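You operate a simulated robot arm through the tools that you are given. There is no shell and no other tool.

Carry out the task below with a simulated two-armed robot. There is one attempt and no reset: what you move stays moved.

Task
Open the green gearbox and drop its gear in the red WORN bin.
Fine: run both thumb screws out first; lay the grey cover on the black mat.

Only the result counts: the job must be done as asked and must still hold three seconds after the hand-in. Knocking over, shifting, dropping, spilling or breaking anything else fails it. Lids that push on must go on centred and level and be pressed home; caps that screw on are set level and turned clockwise until they are tight.

Robot
Two 7-joint arms with fingered hands on one trunk, hanging from a carriage that runs on a rail from [-1.623, -0.001] to [0.357, 0] (x, y) and turns from -6.388 to 5.62 rad about z. Base frame: it is fixed where the carriage stands at the start and does not move with it; the origin is on the floor, on the carriage's upright axis, x ahead of it, y to its left, z up; the surface under the hand at the start is at about z = 0.85. Readings come in m, rad, newtons and seconds.
The left shoulder is at the start at [0.04, 0.177, 1.378], the right one opposite. With the tool pointing down near the work surface each hand reaches from about 0.1 to 0.8 m from the robot's upright axis, wherever it stands, measured 20 degrees to its own side. Places, roughly: black mat [0.7, -0.6, 0.9]; black thumb screw [0.7, -0.3, 0.9]; red thumb screw [0.6, -0.3, 0.9]; red worn bin [-0.1, -0.7, 1.2]. Payload 4 kg a hand.
The tool frame of a hand sits at the grasp point between the pads (the TCP): z along the fingers, y along the line on which they close. The tips reach 0.03 m beyond it. Largest opening 0.104 m; the body of the gripper starts 0.035 m behind the TCP. The gripper is a hand of 4 fingers: y runs from the thumb to the fingers, the wrist lies at [-0.015, -0.104, -0.178] in the tool frame, and closing takes about 1.5 s.
Orientation is that of the tool frame in the base frame, as [roll, pitch, yaw] about the fixed x, y, z axes, in that order (R = Rz(yaw) Ry(pitch) Rx(roll)). With the fingers straight down and the wrist toward the robot, the tool's x, y and z point along [0, 1, 0], [1, 0, 0] and [0, 0, -1] of the base frame.

Tools
- The arms move only by the tool move_arm. It takes "left_moves", "right_moves" or both (then of equal length, played together; a hand with none holds still); each is a list of rows, each a list of 6 numbers: the shift along the tool's x, y, z in units of 200 mm (1.0 is 200 mm), then the turn, a rotation vector about the tool's x, y, z in units of 90 degrees (1.0 is 90 degrees). In form: [[dx, dy, dz, rx, ry, rz], ...]. A call has 1 to 20 rows; each row is the pose to reach, as a shift and turn from the pose commanded when the call began, along the tool's axes at that moment. "left_grip" and "right_grip" are, for a hand that has rows, the closure, from 0 (fully open) to 1 (shut), set as the call begins (left out, the last holds). A call with a number of a shift or a turn outside -1 to 1 is refused whole. Rows are played at 5 a second. More than 0.05 m and 0.15 rad between two rows, or a gripper value outside its range, and nothing of the call is played. Where a pose cannot be reached the arm comes as near as it can. A force on the tool above 90 N (or 10 N above the force at the start of the call, whichever is more), or a blocked arm, ends the call early, and 0.2 s more pass. Each finger travels about 0.153 m/s and halts on what it meets, pressing with about 27 N; the grip force reading is that of the motor and also rises with nothing between the fingers. The clock runs only during rows and for 0.2 s after the last one: add rows that repeat a pose to give the fingers time. It gives the time, the measured TCP pose, the force on the tool (base axes), the opening and the grip force at its end, in the units of the frame above (readings bear some noise), with the torque about the TCP (base axes, N m) and any sound that the robot's microphone picked up.
- Cameras (640 x 400 px; columns grow to the right, rows downward): "scene" is now at [0.217, -0.0629, 1.6793]; the picture's right is [-0.74, -0.67, 0.00], its down [-0.42, 0.46, -0.78] and it looks along [0.53, -0.58, -0.63] (base axes); focal length 214 px, centre (320, 200). "left" rides on the left gripper at [-0.061, -0.092, -0.13] in its tool frame; the picture's right is [-0.81, -0.28, 0.52], its down [0.53, -0.71, 0.46] and it looks along [0.24, 0.64, 0.72] (tool axes); focal length 275 px, centre (320, 200). "right" rides on the right gripper at [0.061, -0.092, -0.131] in its tool frame; the picture's right is [-0.81, 0.27, -0.52], its down [-0.53, -0.71, 0.46] and it looks along [-0.24, 0.64, 0.72] (tool axes); focal length 275 px, centre (320, 200).
- camera(camera): a new picture of that camera. No time passes.
- slide_trunk(by): slides the trunk up (or, below 0, down) by that many m; the arms and the scene camera ride with it, the base frame stays. It gives what a move gives, with no picture.
- drive_base(legs): drives the robot by 1 to 6 legs, each [ahead, left, turn to the left] in m, m and rad, along the robot's own axes; the way and the turn of a leg run together, so that a leg with both is an arc; at most 1.5 m and 3.142 rad a leg. The arms and the cameras ride along, it lands a little off, and it stops where it bumps. It keeps to its track: a leg is cut to what the track allows. It gives what a move gives.
- set_fingers(index, middle, ring, thumb_bend, thumb_turn, hand): sets how far each is bent, from 0 (flat) to 1 (curled in); at 0.3 the hand is open as for a grip, at 0.7 the pads meet at the TCP. One left out holds its place. A second passes; each finger stops where it meets its share of the squeeze, and holds until it gets a number again. A gripper value or a shape takes the hand back. It gives what a move gives, with no picture; readings hold the bend of each and the force on the fingers (four entries, about 0 where the hand has none), thumb and palm. thumb_turn goes from beside the hand (0) to across from the fingers (1), as for a grip.
- grasp_type(shape, hand): the hand has 4 fingers and takes this shape, open, in about a second: jaw (thumb against the fingers, like two jaws); tri (thumb and two fingers); tip (a fingertip pinch); poke (one finger out to press); point (the index stretched); flat (the hand flat); cup (the hand cupped); fist (a fist). The gripper value then closes the fingers along that shape, each until it touches; the sizes above hold for jaw. It gives what a move gives, with no picture.
- head_to(pan, tilt): turns the head with the scene camera to pan (to the left, within 1.501 rad either way) and tilt (down, from -0.506 to 1.204), counted from straight ahead of the robot. It gives what a move gives.
- measure_at(camera, pixels): there is no depth. For up to 12 entries [column, row, z] of the newest picture of that camera ("zoom" is the newest enlarged one), the place [x, y] in the base frame at which the ray of that pixel passes the height z, good to about 0.002 m. No time passes.
- close_up(camera, box): a new picture of the part [left, top, right, bottom] of that camera's present view, enlarged. No time passes.
- close_job(): hands the job in; it is judged then, once.

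Leave the grippers open and the arms clear of the work at the hand-in unless told otherwise.

The tools are called after ">>>" as name(argument=value, ...) on one line, values as JSON. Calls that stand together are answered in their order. move_arm: Moves the arms, as the interface text tells. Its arguments: {"type":"object","properties":{"left_moves":{"type":"array","items":{"type":"array","items":{"type":"number"}}},"left_grip":{"type":"number"},"right_moves":{"type":"array","items":{"type":"array","items":{"type":"number"}}},"right_grip":{"type":"number"}},"required":[]} The other tools are called the same way: slide_trunk (by) slides the trunk up or down; grasp_type (shape, hand) gives the hand a shape; set_fingers (index, middle, ring, thumb_bend, thumb_turn, hand) moves the fingers one by one; drive_base (legs) drives the base; head_to (pan, tilt) turns the head that bears the scene camera; camera (camera) takes a picture; measure_at (camera, pixels) gives the place at which the rays of pixels pass given heights; close_up (camera, box) takes an enlarged picture of a part of a camera's view; close_job () hands the job in.

At the start:

```text
t: 0.0
left_tool_pos: [0.5208, -0.0992, 1.517]
left_ee_rot: [-3.141, 0.001, 1.572]
left_force: [-0.8, -0.4, 0.1]
left_moment: [0.0, 0.01, 0.02]
left_finger_gap: 0.1036
left_gripper_force: 0.0
left_shape: jaw
left_bend: [0.3, 0.3, 0.3, 0.3, 0.98]
left_finger forces: [0.1, 0.0, 0.1, 0.0, 0.0, 0.0]
right_tool_pos: [0.3431, -0.3896, 1.4684]
right_ee_rot: [-3.142, 0.0, 1.569]
right_force: [0.1, -0.5, 0.5]
right_moment: [-0.01, -0.01, -0.01]
right_finger_gap: 0.1034
right_gripper_force: 0.1
right_shape: jaw
right_bend: [0.3, 0.3, 0.3, 0.3, 0.98]
right_finger forces: [0.0, 0.1, 0.0, 0.0, 0.0, 0.1]
trunk travel left (down, up): [-0.5, 0.263]
robot x, y, heading: [0.0034, -0.0007, -0.0]
head pan, tilt: [-0.831, 0.675]
```

scene: 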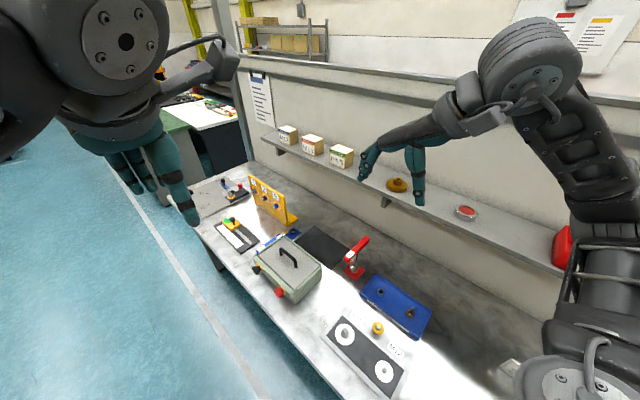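
right: 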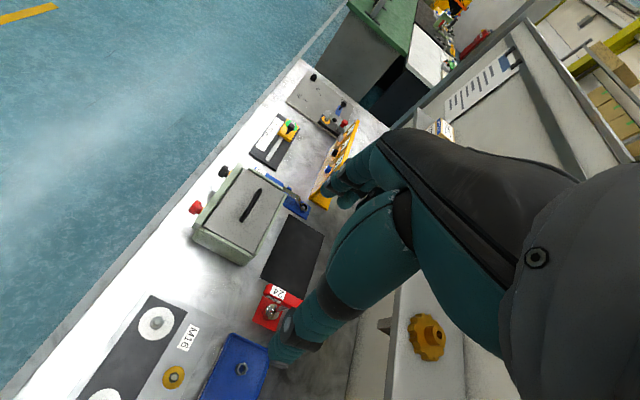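
left: 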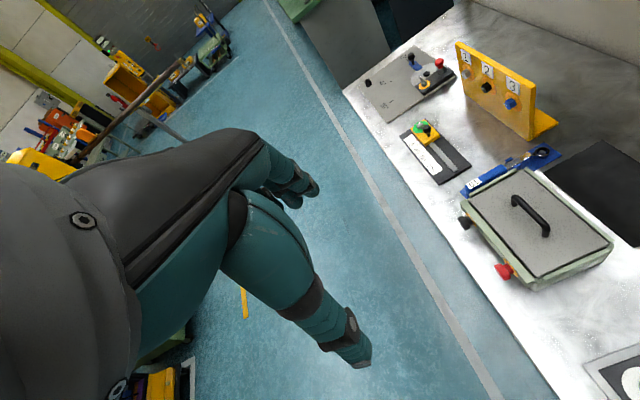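

I see the green gearbox around scene pixel (290,265), with a black and a red thumb screw on its front face, and a grey cover with a handle. I will enlarge views of it first.

>>> close_up(camera="scene", box=[220, 200, 380, 320])

>>> close_up(camera="left", box=[420, 120, 640, 300])

>>> close_up(camera="right", box=[160, 130, 340, 280])

>>> close_up(camera="scene", box=[440, 140, 640, 340])

```text
3.33 times, centred on (300, 260) of scene
```

zoom: 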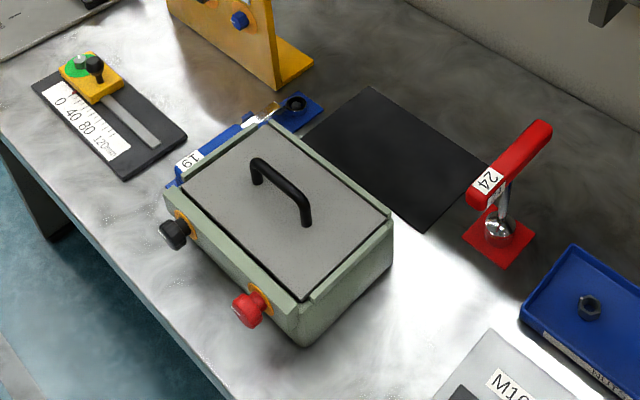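

```text
2.22 times, centred on (530, 210) of left
```

zoom: 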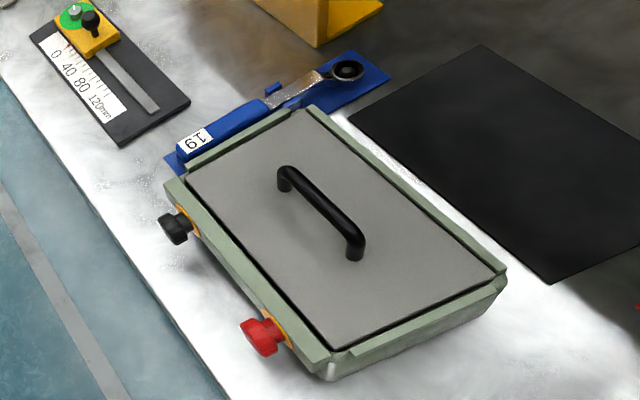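

```text
2.67 times, centred on (250, 205) of right
```

zoom: 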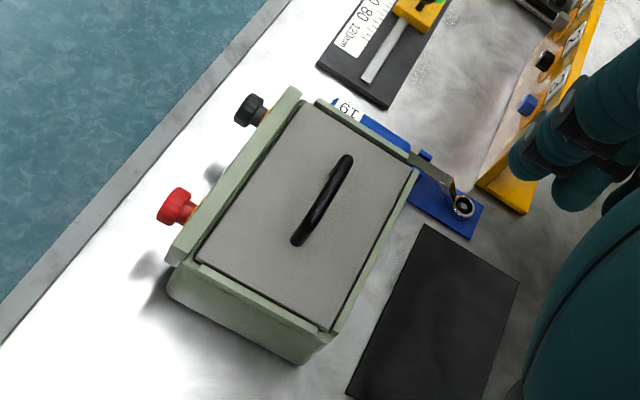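

```text
2.00 times, centred on (540, 240) of scene
```

zoom: 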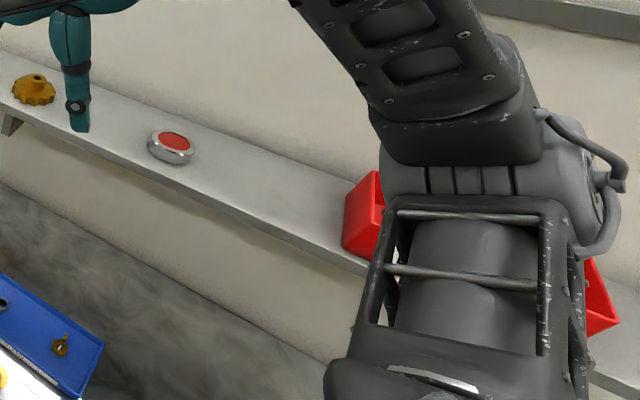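

I will triangulate the two screws, the corners of the cover and the handle from the scene, left and right cameras.

>>> measure_at(camera="scene", pixels=[[256.5, 270, 0.85], [256.5, 270, 0.95], [278, 292.4, 0.85], [278, 292.4, 0.95], [283, 250, 0.95], [283, 250, 1.0], [296, 265, 0.95], [296, 265, 1.0], [315, 226, 0.85], [350, 250, 0.85], [297, 240, 0.85], [331, 269, 0.85]])

>>> measure_at(camera="left", pixels=[[465.7, 222.7, 0.85], [465.7, 222.7, 0.95], [504, 271, 0.85], [504, 271, 0.95], [513.7, 198, 0.95], [513.7, 198, 1.0], [547, 232, 0.95], [547, 232, 1.0], [602, 140, 0.85], [632, 247, 0.85], [542, 172.5, 0.85], [386, 134, 0.85]])

>>> measure_at(camera="right", pixels=[[223, 171, 0.85], [223, 171, 0.95], [196, 207, 0.85], [196, 207, 0.95], [260, 190, 0.95], [260, 190, 1.0], [241, 220, 0.95], [241, 220, 1.0], [288, 214, 0.85], [324, 235, 0.85], [259, 278, 0.85]])

```text
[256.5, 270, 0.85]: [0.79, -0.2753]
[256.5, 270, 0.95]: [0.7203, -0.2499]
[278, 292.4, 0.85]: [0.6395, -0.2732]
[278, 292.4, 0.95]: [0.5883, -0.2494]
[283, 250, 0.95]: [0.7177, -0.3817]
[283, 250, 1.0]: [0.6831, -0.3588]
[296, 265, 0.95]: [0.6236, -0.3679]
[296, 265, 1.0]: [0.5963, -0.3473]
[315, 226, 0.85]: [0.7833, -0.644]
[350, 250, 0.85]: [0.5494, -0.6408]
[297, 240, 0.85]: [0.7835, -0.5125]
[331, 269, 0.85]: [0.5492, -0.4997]
```

```text
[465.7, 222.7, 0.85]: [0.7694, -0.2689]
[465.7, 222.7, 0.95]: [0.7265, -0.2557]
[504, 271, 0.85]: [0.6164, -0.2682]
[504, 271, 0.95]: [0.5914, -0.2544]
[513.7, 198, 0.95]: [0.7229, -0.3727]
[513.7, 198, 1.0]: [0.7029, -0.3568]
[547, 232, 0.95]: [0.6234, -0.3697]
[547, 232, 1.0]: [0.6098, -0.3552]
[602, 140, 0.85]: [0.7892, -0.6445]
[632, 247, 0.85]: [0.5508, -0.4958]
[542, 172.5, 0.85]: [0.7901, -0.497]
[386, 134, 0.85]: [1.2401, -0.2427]
```

```text
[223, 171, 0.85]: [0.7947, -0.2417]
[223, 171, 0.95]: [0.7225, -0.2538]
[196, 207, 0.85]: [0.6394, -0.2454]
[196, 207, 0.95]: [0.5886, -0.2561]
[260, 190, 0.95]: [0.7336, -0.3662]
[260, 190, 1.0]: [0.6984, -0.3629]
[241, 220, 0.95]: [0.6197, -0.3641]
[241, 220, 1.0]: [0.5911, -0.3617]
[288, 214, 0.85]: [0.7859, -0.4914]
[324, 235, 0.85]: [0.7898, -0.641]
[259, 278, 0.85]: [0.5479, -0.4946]
```

Screws triangulate to about [0.729, -0.254, 0.94] (black) and [0.594, -0.254, 0.94] (red), with their axes along y facing +y. Mat spans x 0.55–0.79, y -0.64–-0.495. Next I turn the head to look at the bins.

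>>> head_to(pan=-1.5, tilt=0.5)

>>> camera(camera="scene")

```text
t: 1.1
left_tool_pos: [0.5205, -0.0981, 1.5168]
left_ee_rot: [-3.141, 0.0, 1.574]
left_force: [0.7, -0.5, -0.5]
left_moment: [0.02, 0.0, -0.01]
left_finger_gap: 0.1035
left_gripper_force: 0.1
left_shape: jaw
left_bend: [0.3, 0.3, 0.3, 0.3, 0.98]
left_finger forces: [0.0, 0.0, 0.0, 0.0, 0.0, 0.1]
right_tool_pos: [0.342, -0.3903, 1.4674]
right_ee_rot: [3.141, 0.0, 1.571]
right_force: [0.2, 1.1, 0.5]
right_moment: [-0.01, -0.03, 0.0]
right_finger_gap: 0.1039
right_gripper_force: 0.1
right_shape: jaw
right_bend: [0.3, 0.3, 0.3, 0.3, 0.98]
right_finger forces: [0.1, 0.1, 0.0, 0.0, 0.1, 0.0]
trunk travel left (down, up): [-0.5, 0.263]
robot x, y, heading: [-0.0012, -0.001, -0.001]
head pan, tilt: [-1.499, 0.499]
```

```text
taken
```

scene: 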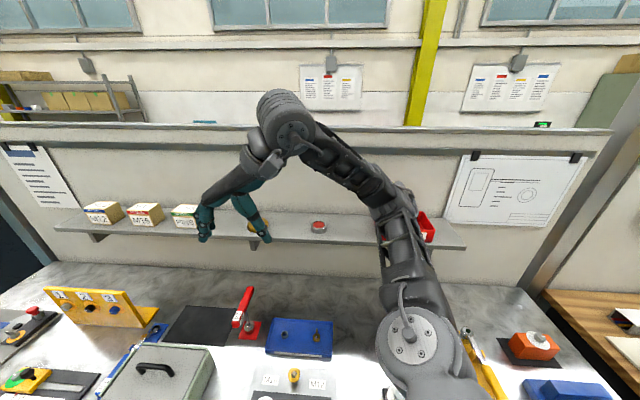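

The only red bin in view is behind the right arm, near (425,228). I'll drive about 0.1 m ahead with a 0.6 rad right turn so the left hand can reach the screw faces, with both hands staying high (z≈1.47).

>>> drive_base(legs=[[0.1, 0, 0], [0, 0, -0.6]])

>>> head_to(pan=0.0, tilt=0.9)

>>> camera(camera="scene")

>>> camera(camera="right")

>>> camera(camera="left")

```text
t: 3.8
left_tool_pos: [0.4752, -0.3745, 1.5165]
left_ee_rot: [-3.141, -0.001, 0.973]
left_force: [-0.3, 0.7, 0.1]
left_moment: [-0.02, -0.01, 0.0]
left_finger_gap: 0.1034
left_gripper_force: 0.0
left_shape: jaw
left_bend: [0.3, 0.3, 0.3, 0.3, 0.98]
left_finger forces: [0.0, 0.0, 0.0, 0.1, 0.0, 0.1]
right_tool_pos: [0.1624, -0.5158, 1.4673]
right_ee_rot: [-3.142, -0.001, 0.972]
right_force: [-0.2, 0.2, 0.4]
right_moment: [-0.01, -0.05, 0.03]
right_finger_gap: 0.1035
right_gripper_force: 0.1
right_shape: jaw
right_bend: [0.3, 0.3, 0.3, 0.3, 0.98]
right_finger forces: [0.0, 0.0, 0.0, 0.1, 0.0, 0.0]
trunk travel left (down, up): [-0.5, 0.263]
robot x, y, heading: [0.1037, 0.0017, -0.6]
head pan, tilt: [-1.499, 0.499]
```

```text
t: 5.4
left_tool_pos: [0.4739, -0.3745, 1.5171]
left_ee_rot: [-3.141, 0.001, 0.974]
left_force: [0.5, 0.1, 0.0]
left_moment: [0.0, 0.02, -0.02]
left_finger_gap: 0.1036
left_gripper_force: 0.1
left_shape: jaw
left_bend: [0.3, 0.3, 0.3, 0.3, 0.98]
left_finger forces: [0.0, 0.0, 0.1, 0.0, 0.0, 0.1]
right_tool_pos: [0.1628, -0.5159, 1.4688]
right_ee_rot: [3.141, 0.0, 0.974]
right_force: [0.5, 0.3, 0.1]
right_moment: [0.0, 0.0, 0.01]
right_finger_gap: 0.1038
right_gripper_force: 0.1
right_shape: jaw
right_bend: [0.3, 0.3, 0.3, 0.3, 0.98]
right_finger forces: [0.1, 0.1, 0.0, 0.0, 0.1, 0.1]
trunk travel left (down, up): [-0.5, 0.263]
robot x, y, heading: [0.1004, -0.0009, -0.601]
head pan, tilt: [0.0, 0.901]
```

```text
taken
```

scene: 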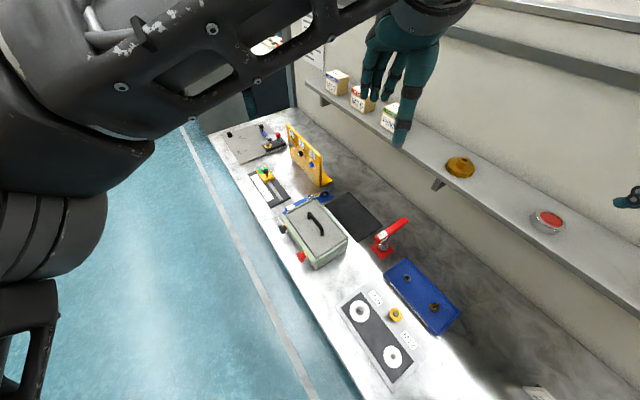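

```text
taken
```

right: 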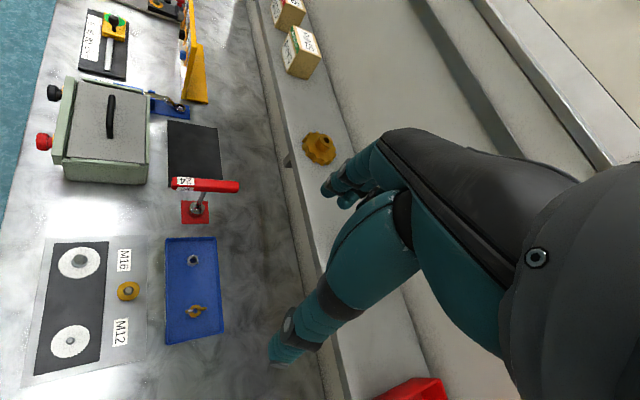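

```text
taken
```

left: 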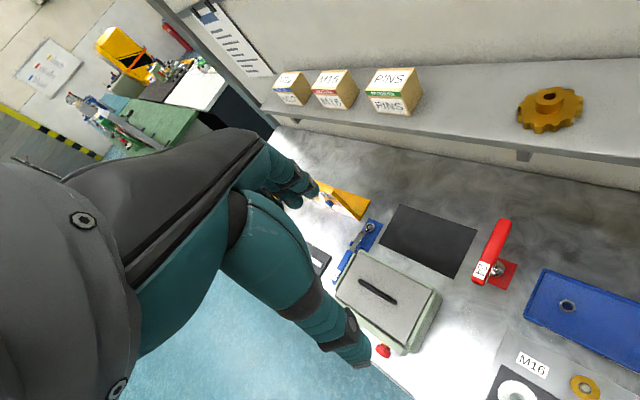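

The gold gear on the shelf (550,110 in left) is a spare and must stay put. I'll enlarge the gearbox in the scene and right views for dimensions.

>>> close_up(camera="scene", box=[250, 180, 378, 280])

>>> close_up(camera="right", box=[20, 60, 260, 210])

>>> close_up(camera="left", box=[310, 190, 534, 370])

```text
4.00 times, centred on (314, 230) of scene
```

zoom: 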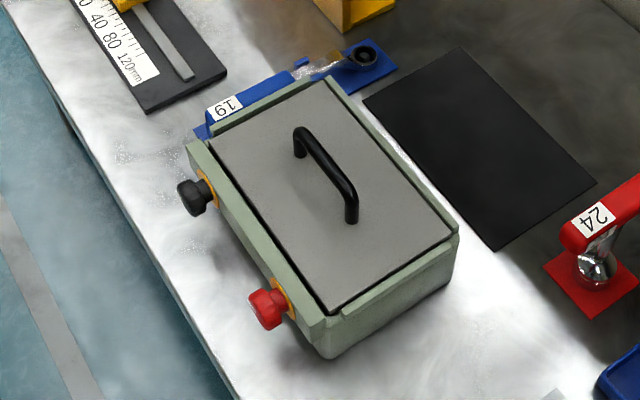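

```text
2.67 times, centred on (140, 135) of right
```

zoom: 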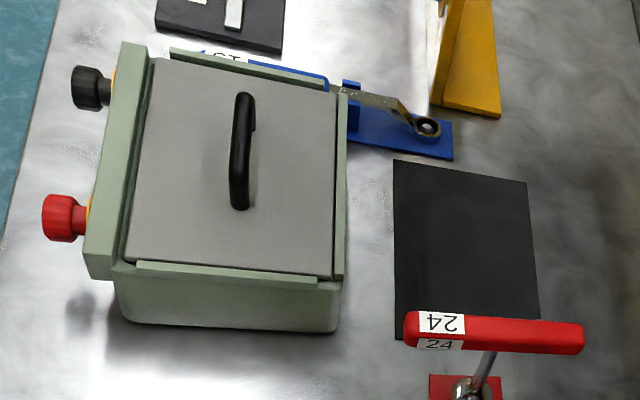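

```text
2.22 times, centred on (422, 280) of left
```

zoom: 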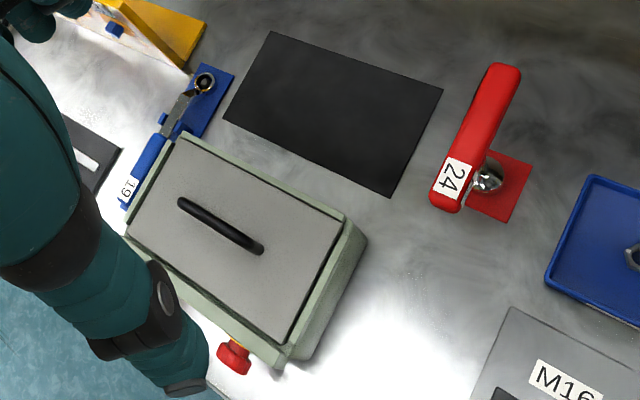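

Measuring the cover corners, handle, bench edge and knob positions in the scene and right views.

>>> measure_at(camera="scene", pixels=[[286, 215, 0.96], [316.5, 201.3, 0.96], [347.8, 238, 0.96], [317, 258, 0.96], [308.8, 218.8, 0.96], [321.5, 235.5, 0.96], [309, 213, 0.99], [322, 227.5, 0.99], [292.8, 280, 0.85], [244, 200, 0.85], [281.5, 229.3, 0.94], [300.3, 257, 0.94]])

>>> measure_at(camera="right", pixels=[[77, 82, 0.96], [144, 95, 0.96], [144.5, 163, 0.96], [67, 158, 0.96], [110, 97, 0.99], [110, 134, 0.99], [110, 97, 1.0], [110, 134, 1.0], [48, 93, 0.94], [37, 142, 0.94], [168, 120, 0.85], [20, 135, 0.85]])

```text
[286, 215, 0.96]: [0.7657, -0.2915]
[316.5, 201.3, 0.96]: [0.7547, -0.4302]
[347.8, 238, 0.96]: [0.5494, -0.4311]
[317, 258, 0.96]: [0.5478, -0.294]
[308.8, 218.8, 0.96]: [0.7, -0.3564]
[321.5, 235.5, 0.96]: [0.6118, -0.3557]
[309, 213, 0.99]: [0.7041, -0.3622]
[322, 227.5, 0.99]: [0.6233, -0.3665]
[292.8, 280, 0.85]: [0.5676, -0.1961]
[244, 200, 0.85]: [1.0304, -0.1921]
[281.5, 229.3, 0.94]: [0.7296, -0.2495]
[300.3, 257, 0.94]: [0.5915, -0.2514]
```

```text
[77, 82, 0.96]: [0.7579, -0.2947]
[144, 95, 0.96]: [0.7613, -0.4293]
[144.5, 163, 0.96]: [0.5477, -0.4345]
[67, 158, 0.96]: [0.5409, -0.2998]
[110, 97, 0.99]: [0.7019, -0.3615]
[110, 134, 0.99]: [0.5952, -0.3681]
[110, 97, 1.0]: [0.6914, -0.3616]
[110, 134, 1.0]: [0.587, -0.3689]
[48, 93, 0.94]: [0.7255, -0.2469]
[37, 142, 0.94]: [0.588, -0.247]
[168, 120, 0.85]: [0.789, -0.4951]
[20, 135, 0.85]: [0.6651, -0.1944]
```

Cover spans about x 0.548–0.76, y -0.293–-0.431; the bench edge is at y -0.194 and the box front face near -0.28. I start moving the left hand out in front of the bench, turning it to base axes.

>>> move_arm(left_moves=[[0.167, 0, 0.083, 0, 0, -0.0637], [0.333, 0, 0.167, 0, 0, -0.127], [0.5, 0, 0.25, 0, 0, -0.191], [0.667, 0, 0.333, 0, 0, -0.255], [0.833, 0, 0.417, 0, 0, -0.318], [1.0, 0, 0.5, 0, 0, -0.382]])

```text
t: 6.8
left_tool_pos: [0.587, -0.2097, 1.4172]
left_ee_rot: [3.141, 0.001, 1.574]
left_force: [0.9, 0.2, 0.3]
left_moment: [0.0, 0.01, 0.04]
left_finger_gap: 0.1038
left_gripper_force: 0.0
left_shape: jaw
left_bend: [0.3, 0.3, 0.3, 0.3, 0.98]
left_finger forces: [0.1, 0.0, 0.0, 0.0, 0.0, 0.0]
right_tool_pos: [0.1627, -0.5153, 1.4685]
right_ee_rot: [-3.141, -0.002, 0.973]
right_force: [0.2, -0.2, 0.6]
right_moment: [0.02, 0.01, 0.01]
right_finger_gap: 0.1037
right_gripper_force: 0.1
right_shape: jaw
right_bend: [0.3, 0.3, 0.3, 0.3, 0.98]
right_finger forces: [0.0, 0.0, 0.0, 0.0, 0.0, 0.1]
trunk travel left (down, up): [-0.5, 0.263]
robot x, y, heading: [0.098, 0.0017, -0.598]
head pan, tilt: [0.0, 0.901]
```

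Now I turn the left hand to point along -y (90° about the tool y axis), while moving toward [0.69, -0.08, 1.32].

>>> move_arm(left_moves=[[0.054, 0.042, 0.042, 0, -0.083, 0], [0.108, 0.083, 0.083, 0, -0.167, 0], [0.163, 0.125, 0.125, 0, -0.25, 0], [0.217, 0.167, 0.167, 0, -0.333, 0], [0.271, 0.208, 0.208, 0, -0.417, 0], [0.325, 0.25, 0.25, 0, -0.5, 0], [0.379, 0.292, 0.292, 0, -0.583, 0], [0.433, 0.333, 0.333, 0, -0.667, 0], [0.488, 0.375, 0.375, 0, -0.75, 0], [0.542, 0.417, 0.417, 0, -0.833, 0], [0.596, 0.458, 0.458, 0, -0.917, 0], [0.65, 0.5, 0.5, 0, -1.0, 0]])

>>> camera(camera="scene")

>>> camera(camera="left")

```text
t: 9.4
left_tool_pos: [0.6852, -0.0797, 1.3181]
left_ee_rot: [0.917, 1.568, -0.655]
left_force: [-0.1, 0.5, -0.8]
left_moment: [0.01, -0.04, 0.03]
left_finger_gap: 0.1038
left_gripper_force: 0.1
left_shape: jaw
left_bend: [0.3, 0.3, 0.3, 0.3, 0.98]
left_finger forces: [0.0, 0.1, 0.0, 0.0, 0.0, 0.2]
right_tool_pos: [0.163, -0.516, 1.4687]
right_ee_rot: [-3.141, -0.001, 0.972]
right_force: [-0.3, 0.2, 0.7]
right_moment: [0.01, -0.02, -0.01]
right_finger_gap: 0.1037
right_gripper_force: 0.1
right_shape: jaw
right_bend: [0.3, 0.3, 0.3, 0.3, 0.98]
right_finger forces: [0.0, 0.0, 0.0, 0.0, 0.1, 0.0]
trunk travel left (down, up): [-0.5, 0.263]
robot x, y, heading: [0.1017, 0.0043, -0.597]
head pan, tilt: [0.0, 0.901]
```

```text
taken
```

scene: 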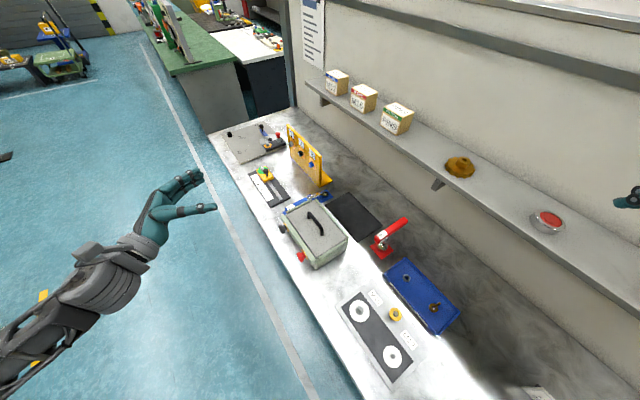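

```text
taken
```

left: 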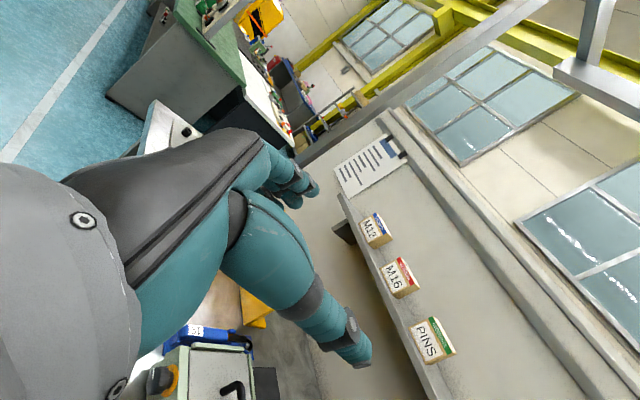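

The hand now points at -y. I lower it in front of the bench edge in two steps toward z≈0.94 (tool x is base -z), aligning to x 0.729.

>>> move_arm(left_moves=[[0.2, 0.044, 0, 0, 0, 0], [0.4, 0.088, 0, 0, 0, 0], [0.6, 0.132, 0, 0, 0, 0], [0.8, 0.176, 0, 0, 0, 0], [1.0, 0.22, 0, 0, 0, 0]])

>>> move_arm(left_moves=[[0.2, 0, 0, 0, 0, 0], [0.4, 0, 0, 0, 0, 0], [0.6, 0, 0, 0, 0, 0], [0.89, 0, 0, 0, 0, 0], [0.89, 0, 0, 0, 0, 0]])

>>> camera(camera="scene")

>>> camera(camera="left")

```text
t: 10.6
left_tool_pos: [0.7299, -0.0804, 1.1171]
left_ee_rot: [0.919, 1.57, -0.648]
left_force: [0.0, 0.6, -0.3]
left_moment: [-0.01, 0.02, -0.01]
left_finger_gap: 0.1039
left_gripper_force: 0.0
left_shape: jaw
left_bend: [0.3, 0.3, 0.3, 0.3, 0.98]
left_finger forces: [0.1, 0.0, 0.1, 0.0, 0.0, 0.0]
right_tool_pos: [0.1627, -0.5156, 1.4684]
right_ee_rot: [-3.141, 0.001, 0.973]
right_force: [0.6, 0.8, -0.2]
right_moment: [-0.02, -0.01, -0.01]
right_finger_gap: 0.1038
right_gripper_force: 0.1
right_shape: jaw
right_bend: [0.3, 0.3, 0.3, 0.3, 0.98]
right_finger forces: [0.1, 0.0, 0.0, 0.0, 0.1, 0.1]
trunk travel left (down, up): [-0.5, 0.263]
robot x, y, heading: [0.0995, -0.0016, -0.6]
head pan, tilt: [0.0, 0.901]
```

```text
refused: row 4 steps farther than a row can; nothing moved
```

```text
taken
```

scene: 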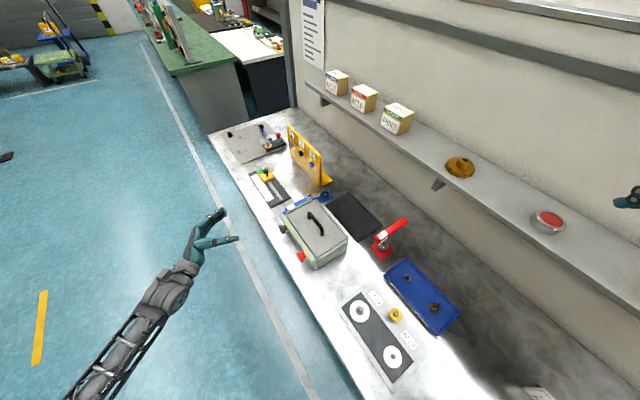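

```text
taken
```

left: 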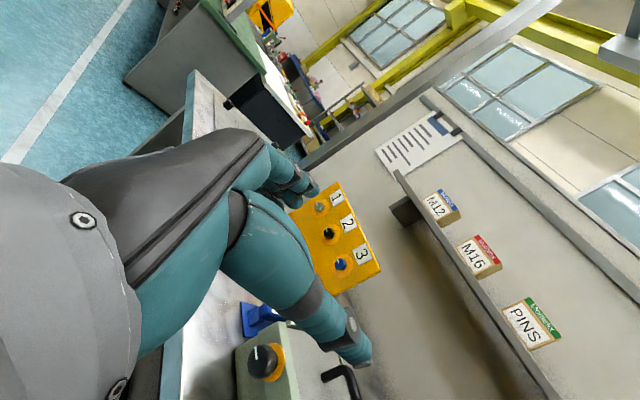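

One step was too long, so I repeat the descent with smaller steps.

>>> move_arm(left_moves=[[0.22, 0, 0, 0, 0, 0], [0.44, 0, 0, 0, 0, 0], [0.66, 0, 0, 0, 0, 0], [0.885, 0, 0, 0, 0, 0], [0.885, 0, 0, 0, 0, 0]])

>>> camera(camera="left")

>>> close_up(camera="scene", box=[220, 160, 380, 280])

```text
t: 11.8
left_tool_pos: [0.7308, -0.0797, 0.9401]
left_ee_rot: [1.99, 1.57, 0.421]
left_force: [-0.4, 0.0, -0.1]
left_moment: [-0.02, 0.0, 0.02]
left_finger_gap: 0.1038
left_gripper_force: 0.0
left_shape: jaw
left_bend: [0.3, 0.3, 0.3, 0.3, 0.98]
left_finger forces: [0.0, 0.0, 0.0, 0.0, 0.1, 0.0]
right_tool_pos: [0.1628, -0.5153, 1.4689]
right_ee_rot: [3.14, 0.001, 0.973]
right_force: [-0.2, 0.2, -0.1]
right_moment: [0.0, 0.03, -0.01]
right_finger_gap: 0.1039
right_gripper_force: 0.1
right_shape: jaw
right_bend: [0.3, 0.3, 0.3, 0.3, 0.98]
right_finger forces: [0.0, 0.1, 0.1, 0.0, 0.0, 0.0]
trunk travel left (down, up): [-0.5, 0.263]
robot x, y, heading: [0.1004, 0.0008, -0.599]
head pan, tilt: [0.0, 0.901]
```

```text
taken
```

left: 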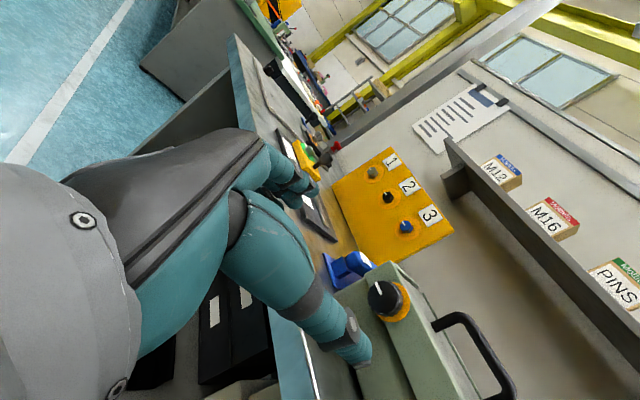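

```text
3.33 times, centred on (300, 220) of scene
```

zoom: 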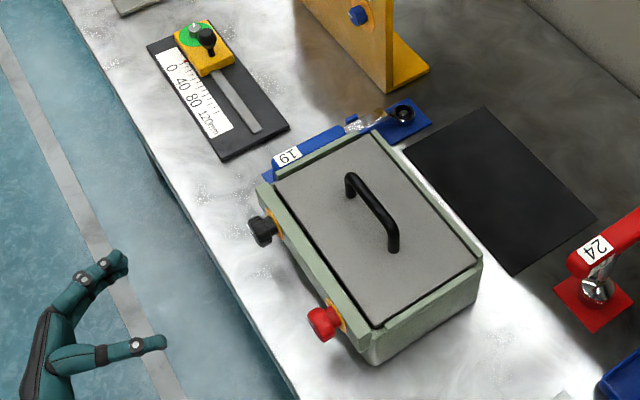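

I can see the black knob at about (385,298) in the left view. I'll enlarge it to refine the alignment.

>>> close_up(camera="left", box=[340, 250, 436, 346])

>>> close_up(camera="scene", box=[264, 210, 328, 280])

```text
4.17 times, centred on (388, 298) of left
```

zoom: 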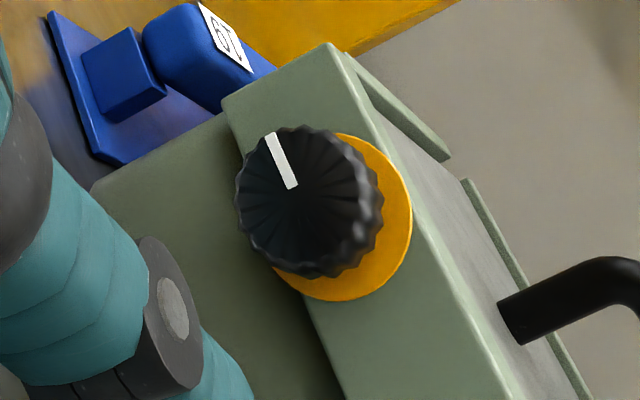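

```text
5.71 times, centred on (296, 245) of scene
```

zoom: 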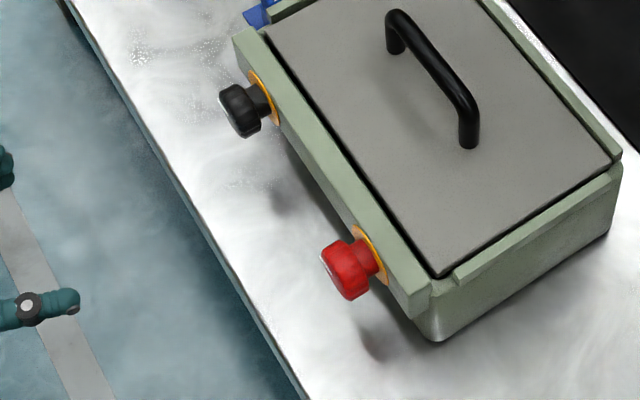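

Measuring the rays of the knob face (382,298.7) and the washer centre (393,301.5) at several heights.

>>> measure_at(camera="left", pixels=[[382, 298.7, 0.935], [382, 298.7, 0.94], [382, 298.7, 0.945], [382, 298.7, 0.95], [393, 301.5, 0.93], [393, 301.5, 0.94], [393, 301.5, 0.945], [393, 301.5, 0.95]])

>>> measure_at(camera="scene", pixels=[[281.8, 229.3, 0.93], [281.8, 229.3, 0.94], [281.8, 229.3, 0.95], [300.7, 257.3, 0.93], [300.7, 257.3, 0.94], [300.7, 257.3, 0.95], [286.4, 227, 0.93], [286.4, 227, 0.94], [286.4, 227, 0.95], [305, 255, 0.93], [305, 255, 0.94], [305, 255, 0.95]])

```text
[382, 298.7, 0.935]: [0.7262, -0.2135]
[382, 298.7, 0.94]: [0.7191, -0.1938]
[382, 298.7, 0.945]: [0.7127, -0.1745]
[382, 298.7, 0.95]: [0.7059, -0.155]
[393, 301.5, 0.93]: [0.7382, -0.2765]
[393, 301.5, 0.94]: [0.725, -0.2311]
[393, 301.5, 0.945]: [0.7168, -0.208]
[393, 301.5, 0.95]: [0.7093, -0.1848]
```

```text
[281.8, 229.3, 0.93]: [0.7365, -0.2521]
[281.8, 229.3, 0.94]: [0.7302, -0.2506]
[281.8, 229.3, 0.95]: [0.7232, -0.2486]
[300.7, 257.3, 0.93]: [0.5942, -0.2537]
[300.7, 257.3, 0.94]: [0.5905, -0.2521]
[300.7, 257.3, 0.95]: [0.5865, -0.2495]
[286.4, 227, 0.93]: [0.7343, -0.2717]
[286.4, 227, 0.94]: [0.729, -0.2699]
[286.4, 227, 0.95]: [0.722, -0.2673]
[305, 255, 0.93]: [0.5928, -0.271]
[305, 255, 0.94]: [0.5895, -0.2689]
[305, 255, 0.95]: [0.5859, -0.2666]
```

The knob axis lies at x≈0.735, z≈0.930, face at y≈-0.235. I move the open hand in along -y to TCP y≈-0.24 with small x/z corrections.

>>> move_arm(left_moves=[[0.046, 0.02, 0.2, 0, 0, 0], [0.046, 0.02, 0.4, 0, 0, 0], [0.046, 0.02, 0.6, 0, 0, 0], [0.046, 0.02, 0.7, 0, 0, 0], [0.046, 0.02, 0.8, 0, 0, 0], [0.046, 0.02, 0.8, 0, 0, 0]])

>>> close_up(camera="left", box=[240, 200, 480, 400])

>>> close_up(camera="scene", box=[220, 180, 348, 280])

```text
t: 13.2
left_tool_pos: [0.7358, -0.239, 0.9302]
left_ee_rot: [0.933, 1.569, -0.635]
left_force: [0.0, 0.7, 0.0]
left_moment: [0.05, 0.02, -0.01]
left_finger_gap: 0.1038
left_gripper_force: 0.1
left_shape: jaw
left_bend: [0.3, 0.3, 0.3, 0.3, 0.98]
left_finger forces: [0.0, 0.0, 0.0, 0.1, 0.0, 0.0]
right_tool_pos: [0.1622, -0.5152, 1.4679]
right_ee_rot: [3.141, -0.001, 0.971]
right_force: [0.7, 0.1, -0.1]
right_moment: [-0.01, 0.02, 0.0]
right_finger_gap: 0.1038
right_gripper_force: 0.0
right_shape: jaw
right_bend: [0.3, 0.3, 0.3, 0.3, 0.98]
right_finger forces: [0.1, 0.1, 0.0, 0.0, 0.0, 0.1]
trunk travel left (down, up): [-0.5, 0.263]
robot x, y, heading: [0.0971, -0.0008, -0.603]
head pan, tilt: [0.0, 0.901]
```

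```text
2.00 times, centred on (360, 300) of left
```

zoom: 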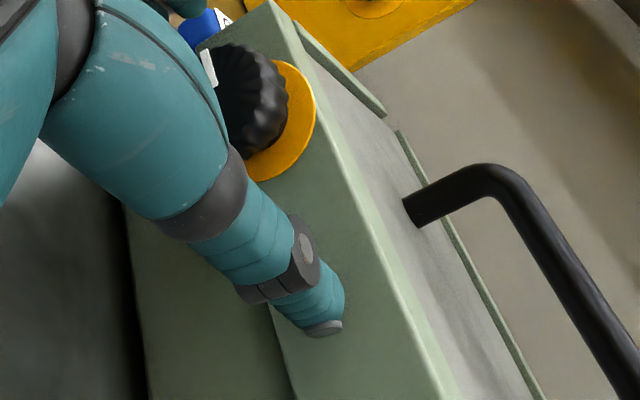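

```text
4.00 times, centred on (284, 230) of scene
```

zoom: 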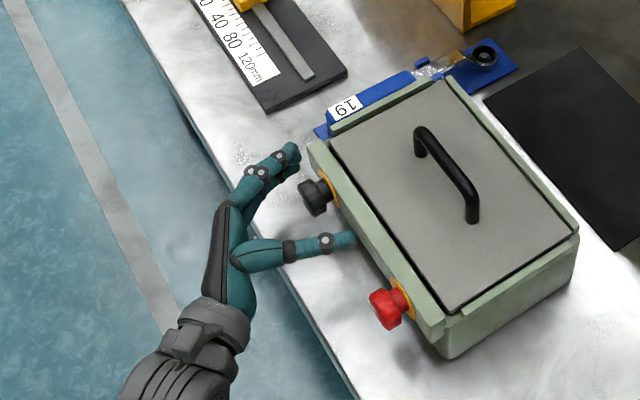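

The open hand straddles the black knob without contact. I close the grip on it.

>>> move_arm(left_grip=1.0, left_moves=[[0, 0, 0, 0, 0, 0], [0, 0, 0, 0, 0, 0], [0, 0, 0, 0, 0, 0], [0, 0, 0, 0, 0, 0], [0, 0, 0, 0, 0, 0], [0, 0, 0, 0, 0, 0], [0, 0, 0, 0, 0, 0], [0, 0, 0, 0, 0, 0]])

>>> close_up(camera="left", box=[240, 200, 480, 400])

>>> close_up(camera="scene", box=[220, 180, 348, 280])

```text
t: 15.0
left_tool_pos: [0.735, -0.2405, 0.9299]
left_ee_rot: [0.074, 1.568, -1.493]
left_force: [-3.5, -3.1, 1.2]
left_moment: [-0.02, -0.03, -0.08]
left_finger_gap: 0.0288
left_gripper_force: 27.1
left_shape: jaw
left_bend: [0.74, 0.53, 0.58, 0.75, 1.0]
left_finger forces: [12.8, 7.8, 0.1, 0.0, 24.0, 0.1]
right_tool_pos: [0.1632, -0.5152, 1.4683]
right_ee_rot: [-3.141, 0.0, 0.972]
right_force: [0.3, -0.1, 0.7]
right_moment: [-0.02, -0.03, -0.02]
right_finger_gap: 0.1038
right_gripper_force: 0.1
right_shape: jaw
right_bend: [0.3, 0.3, 0.3, 0.3, 0.98]
right_finger forces: [0.0, 0.0, 0.0, 0.0, 0.0, 0.0]
trunk travel left (down, up): [-0.5, 0.263]
robot x, y, heading: [0.1007, 0.003, -0.602]
head pan, tilt: [0.0, 0.901]
```

```text
2.00 times, centred on (360, 300) of left
```

zoom: 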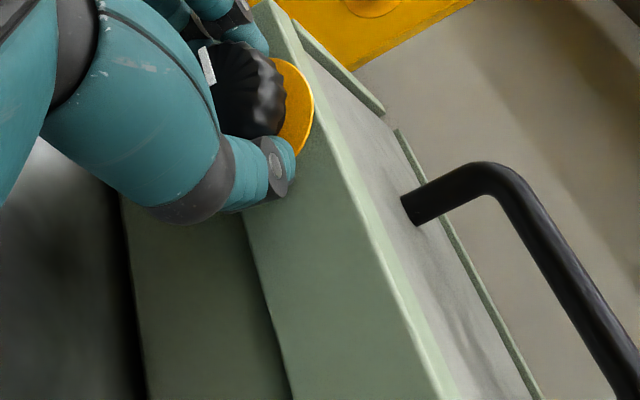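

```text
4.00 times, centred on (284, 230) of scene
```

zoom: 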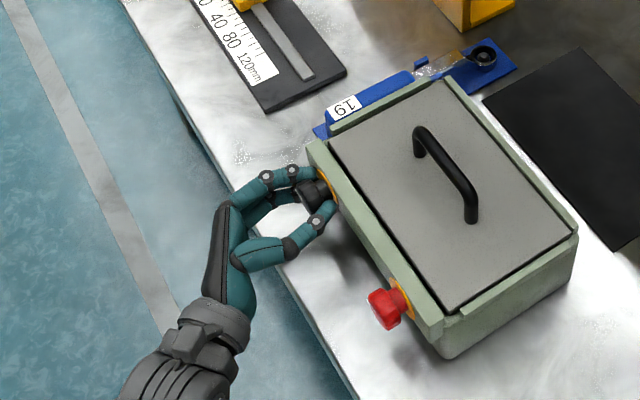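

The grip holds the knob (thumb 24 N, index 12.8, middle 7.8). I turn it counter-clockwise seen from outside, which is negative tool z, by 45° as a first try.

>>> move_arm(left_moves=[[0, 0, 0, 0, 0, -0.083], [0, 0, 0, 0, 0, -0.167], [0, 0, 0, 0, 0, -0.25], [0, 0, 0, 0, 0, -0.333], [0, 0, 0, 0, 0, -0.417], [0, 0, 0, 0, 0, -0.5]])

>>> camera(camera="left")

>>> close_up(camera="scene", box=[220, 180, 348, 280])

```text
t: 16.4
left_tool_pos: [0.7369, -0.2403, 0.9323]
left_ee_rot: [-1.569, 0.784, -3.137]
left_force: [2.8, -1.3, 3.1]
left_moment: [-0.12, -0.03, 0.02]
left_finger_gap: 0.0286
left_gripper_force: 27.1
left_shape: jaw
left_bend: [0.74, 0.54, 0.58, 0.75, 1.0]
left_finger forces: [13.9, 6.7, 0.1, 0.0, 22.4, 0.0]
right_tool_pos: [0.163, -0.5159, 1.4688]
right_ee_rot: [3.141, -0.001, 0.971]
right_force: [0.3, 0.3, 0.2]
right_moment: [0.01, 0.01, 0.01]
right_finger_gap: 0.1037
right_gripper_force: 0.1
right_shape: jaw
right_bend: [0.3, 0.3, 0.3, 0.3, 0.98]
right_finger forces: [0.0, 0.1, 0.0, 0.1, 0.0, 0.0]
trunk travel left (down, up): [-0.5, 0.263]
robot x, y, heading: [0.0977, 0.0007, -0.597]
head pan, tilt: [0.0, 0.901]
```

```text
taken
```

left: 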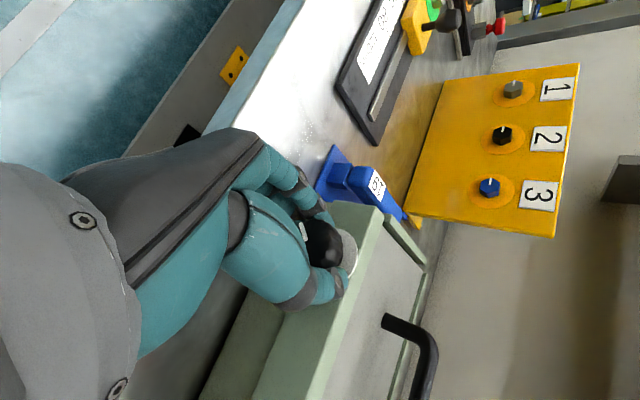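

```text
4.00 times, centred on (284, 230) of scene
```

zoom: 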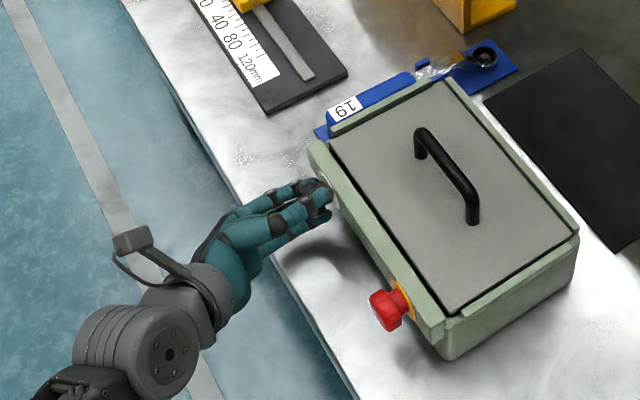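

The ring round the knob now looks white rather than orange. I'll enlarge it to check.

>>> close_up(camera="left", box=[270, 200, 400, 320])

>>> close_up(camera="scene", box=[280, 210, 328, 260])

```text
3.33 times, centred on (335, 260) of left
```

zoom: 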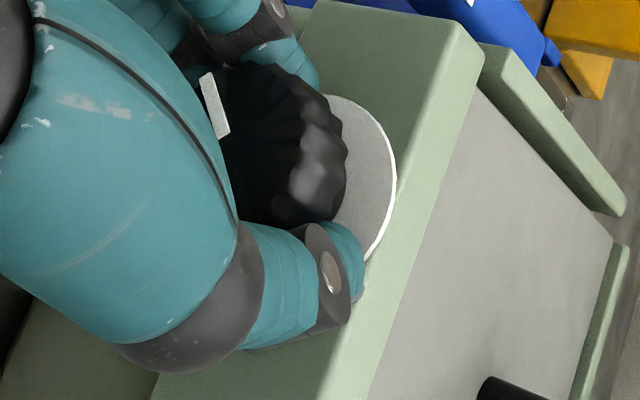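

```text
8.00 times, centred on (304, 235) of scene
```

zoom: 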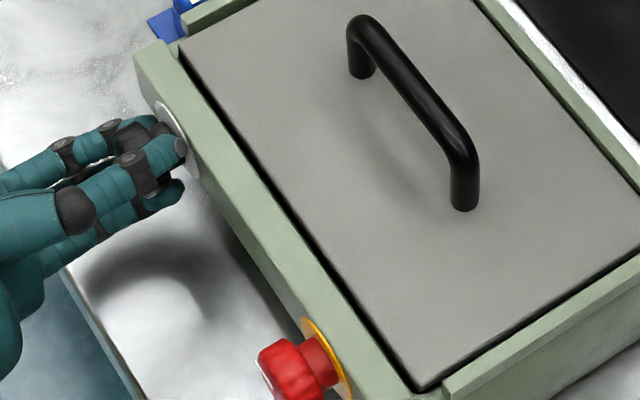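

The black screw's ring turned from orange to white after 45°, and the knob's mark moved with the hand, so there was no slip. I keep turning another 67°.

>>> move_arm(left_moves=[[0, 0, 0, 0, 0, -0.083], [0, 0, 0, 0, 0, -0.167], [0, 0, 0, 0, 0, -0.25], [0, 0, 0, 0, 0, -0.333], [0, 0, 0, 0, 0, -0.417], [0, 0, 0, 0, 0, -0.5], [0, 0, 0, 0, 0, -0.583], [0, 0, 0, 0, 0, -0.667], [0, 0, 0, 0, 0, -0.75]])

>>> camera(camera="left")

>>> camera(camera="scene")

```text
t: 18.4
left_tool_pos: [0.7378, -0.2396, 0.9317]
left_ee_rot: [-1.571, -0.394, -3.134]
left_force: [12.5, -0.7, -2.8]
left_moment: [-0.04, -0.06, 0.31]
left_finger_gap: 0.0287
left_gripper_force: 26.9
left_shape: jaw
left_bend: [0.74, 0.55, 0.58, 0.76, 0.99]
left_finger forces: [14.2, 5.2, 0.0, 0.0, 21.3, 0.1]
right_tool_pos: [0.1647, -0.5147, 1.467]
right_ee_rot: [3.14, -0.001, 0.972]
right_force: [0.0, 0.5, -0.3]
right_moment: [0.01, 0.0, 0.01]
right_finger_gap: 0.1038
right_gripper_force: 0.0
right_shape: jaw
right_bend: [0.3, 0.3, 0.3, 0.3, 0.98]
right_finger forces: [0.1, 0.0, 0.0, 0.1, 0.0, 0.0]
trunk travel left (down, up): [-0.5, 0.263]
robot x, y, heading: [0.1016, -0.0019, -0.599]
head pan, tilt: [0.0, 0.901]
```

```text
taken
```

left: 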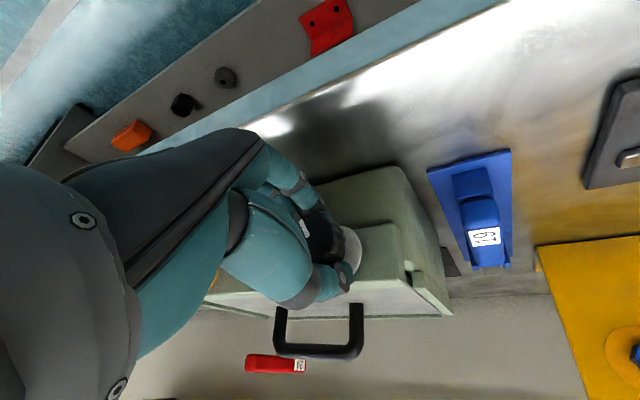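

```text
taken
```

scene: 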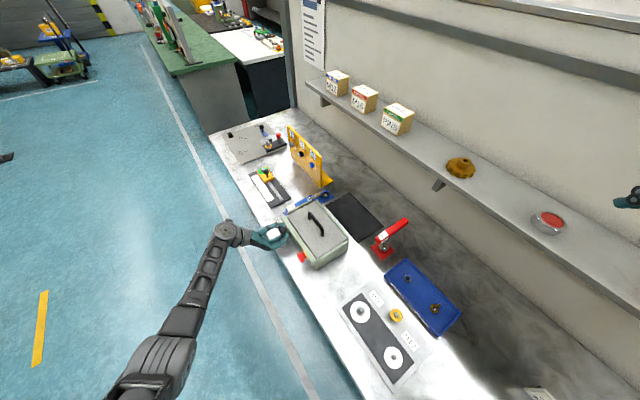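

The knob has turned about 112° in total and the ring stays white. I open the fingers partly and turn the hand back for another stroke.

>>> move_arm(left_grip=0.2, left_moves=[[0, 0, 0, 0, 0, 0], [0, 0, 0, 0, 0, 0], [0, 0, 0, 0, 0, 0], [0, 0, 0, 0, 0, 0], [0, 0, 0, 0, 0, 0.083], [0, 0, 0, 0, 0, 0.167], [0, 0, 0, 0, 0, 0.25], [0, 0, 0, 0, 0, 0.333], [0, 0, 0, 0, 0, 0.417], [0, 0, 0, 0, 0, 0.5], [0, 0, 0, 0, 0, 0.583], [0, 0, 0, 0, 0, 0.667], [0, 0, 0, 0, 0, 0.75], [0, 0, 0, 0, 0, 0.833], [0, 0, 0, 0, 0, 0.917], [0, 0, 0, 0, 0, 1.0]])

>>> close_up(camera="left", box=[270, 200, 430, 320])

```text
t: 21.8
left_tool_pos: [0.7352, -0.2397, 0.9309]
left_ee_rot: [-1.563, 1.179, -3.128]
left_force: [0.9, -0.9, -0.1]
left_moment: [0.0, 0.01, 0.01]
left_finger_gap: 0.0833
left_gripper_force: 0.1
left_shape: jaw
left_bend: [0.27, 0.34, 0.32, 0.5, 0.99]
left_finger forces: [0.1, 0.1, 0.1, 0.0, 0.0, 0.1]
right_tool_pos: [0.1629, -0.5156, 1.4692]
right_ee_rot: [-3.141, -0.001, 0.971]
right_force: [0.6, -0.4, -0.5]
right_moment: [-0.02, 0.03, 0.03]
right_finger_gap: 0.1038
right_gripper_force: 0.1
right_shape: jaw
right_bend: [0.3, 0.3, 0.3, 0.3, 0.98]
right_finger forces: [0.0, 0.0, 0.0, 0.0, 0.0, 0.0]
trunk travel left (down, up): [-0.5, 0.263]
robot x, y, heading: [0.0983, 0.001, -0.599]
head pan, tilt: [0.0, 0.901]
```

```text
3.33 times, centred on (350, 260) of left
```

zoom: 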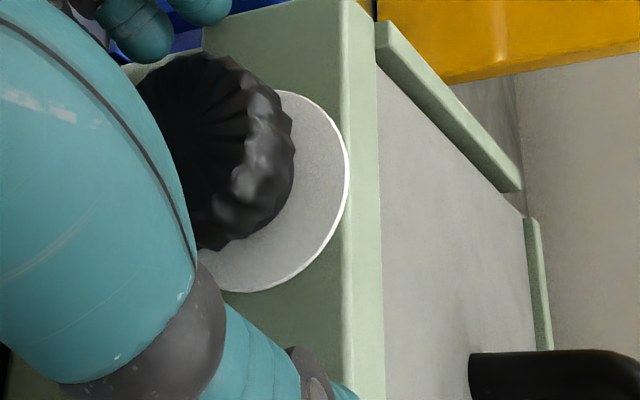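

The ring is still white with the hand open. I turn the hand back another 60° and close on the knob again.

>>> move_arm(left_moves=[[0, 0, 0, 0, 0, 0.083], [0, 0, 0, 0, 0, 0.167], [0, 0, 0, 0, 0, 0.25], [0, 0, 0, 0, 0, 0.333], [0, 0, 0, 0, 0, 0.417], [0, 0, 0, 0, 0, 0.5], [0, 0, 0, 0, 0, 0.583], [0, 0, 0, 0, 0, 0.667]])

>>> move_arm(left_grip=1.0, left_moves=[[0, 0, 0, 0, 0, 0], [0, 0, 0, 0, 0, 0], [0, 0, 0, 0, 0, 0], [0, 0, 0, 0, 0, 0], [0, 0, 0, 0, 0, 0], [0, 0, 0, 0, 0, 0], [0, 0, 0, 0, 0, 0]])

>>> camera(camera="left")

>>> close_up(camera="scene", box=[220, 180, 348, 280])

```text
t: 23.6
left_tool_pos: [0.7297, -0.2301, 0.949]
left_ee_rot: [1.569, 0.914, 0.001]
left_force: [-0.1, -1.2, 0.0]
left_moment: [-0.02, -0.03, -0.02]
left_finger_gap: 0.0832
left_gripper_force: 0.1
left_shape: jaw
left_bend: [0.27, 0.34, 0.32, 0.5, 0.99]
left_finger forces: [0.1, 0.0, 0.0, 0.0, 0.0, 0.1]
left hand out of reach, approached as far as the arm can: row 7, 8
right_tool_pos: [0.1639, -0.5156, 1.4688]
right_ee_rot: [3.142, -0.004, 0.974]
right_force: [0.4, 0.9, -0.3]
right_moment: [0.05, 0.02, 0.01]
right_finger_gap: 0.1039
right_gripper_force: 0.1
right_shape: jaw
right_bend: [0.3, 0.3, 0.3, 0.3, 0.98]
right_finger forces: [0.0, 0.1, 0.0, 0.1, 0.0, 0.0]
trunk travel left (down, up): [-0.5, 0.263]
robot x, y, heading: [0.0954, 0.0039, -0.599]
head pan, tilt: [0.0, 0.901]
```

```text
t: 25.2
left_tool_pos: [0.7326, -0.2305, 0.9499]
left_ee_rot: [1.567, 0.913, 0.001]
left_force: [1.4, -0.8, 15.2]
left_moment: [-0.29, -0.13, 0.13]
left_finger_gap: 0.0057
left_gripper_force: 26.8
left_shape: jaw
left_bend: [0.7, 0.66, 0.64, 0.77, 1.0]
left_finger forces: [0.1, 8.8, 3.5, 0.1, 0.0, 0.1]
right_tool_pos: [0.1645, -0.5152, 1.4691]
right_ee_rot: [3.14, -0.002, 0.971]
right_force: [0.4, -0.5, 0.3]
right_moment: [0.01, 0.01, 0.02]
right_finger_gap: 0.1038
right_gripper_force: 0.0
right_shape: jaw
right_bend: [0.3, 0.3, 0.3, 0.3, 0.98]
right_finger forces: [0.0, 0.1, 0.0, 0.0, 0.0, 0.1]
trunk travel left (down, up): [-0.5, 0.263]
robot x, y, heading: [0.0998, -0.0026, -0.602]
head pan, tilt: [0.0, 0.901]
```

```text
taken
```

left: 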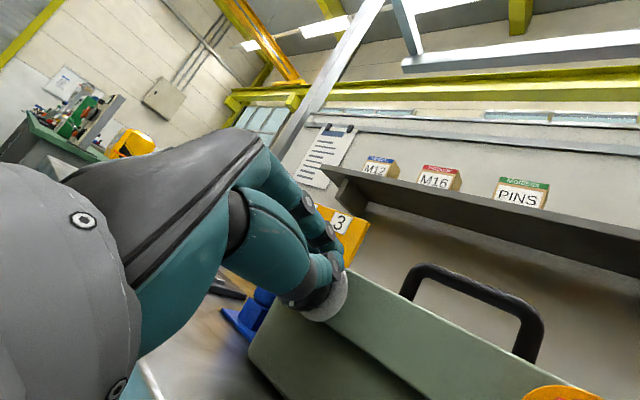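

```text
4.00 times, centred on (284, 230) of scene
```

zoom: 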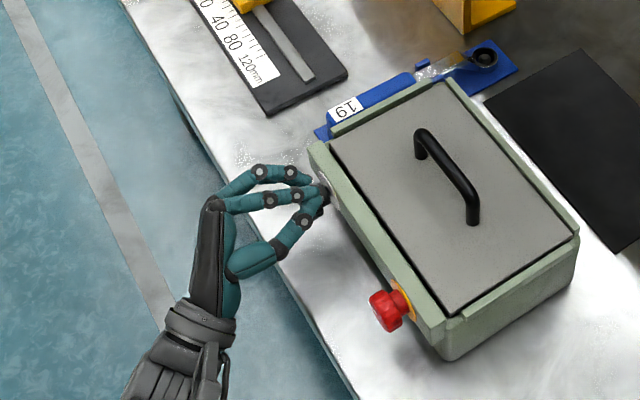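

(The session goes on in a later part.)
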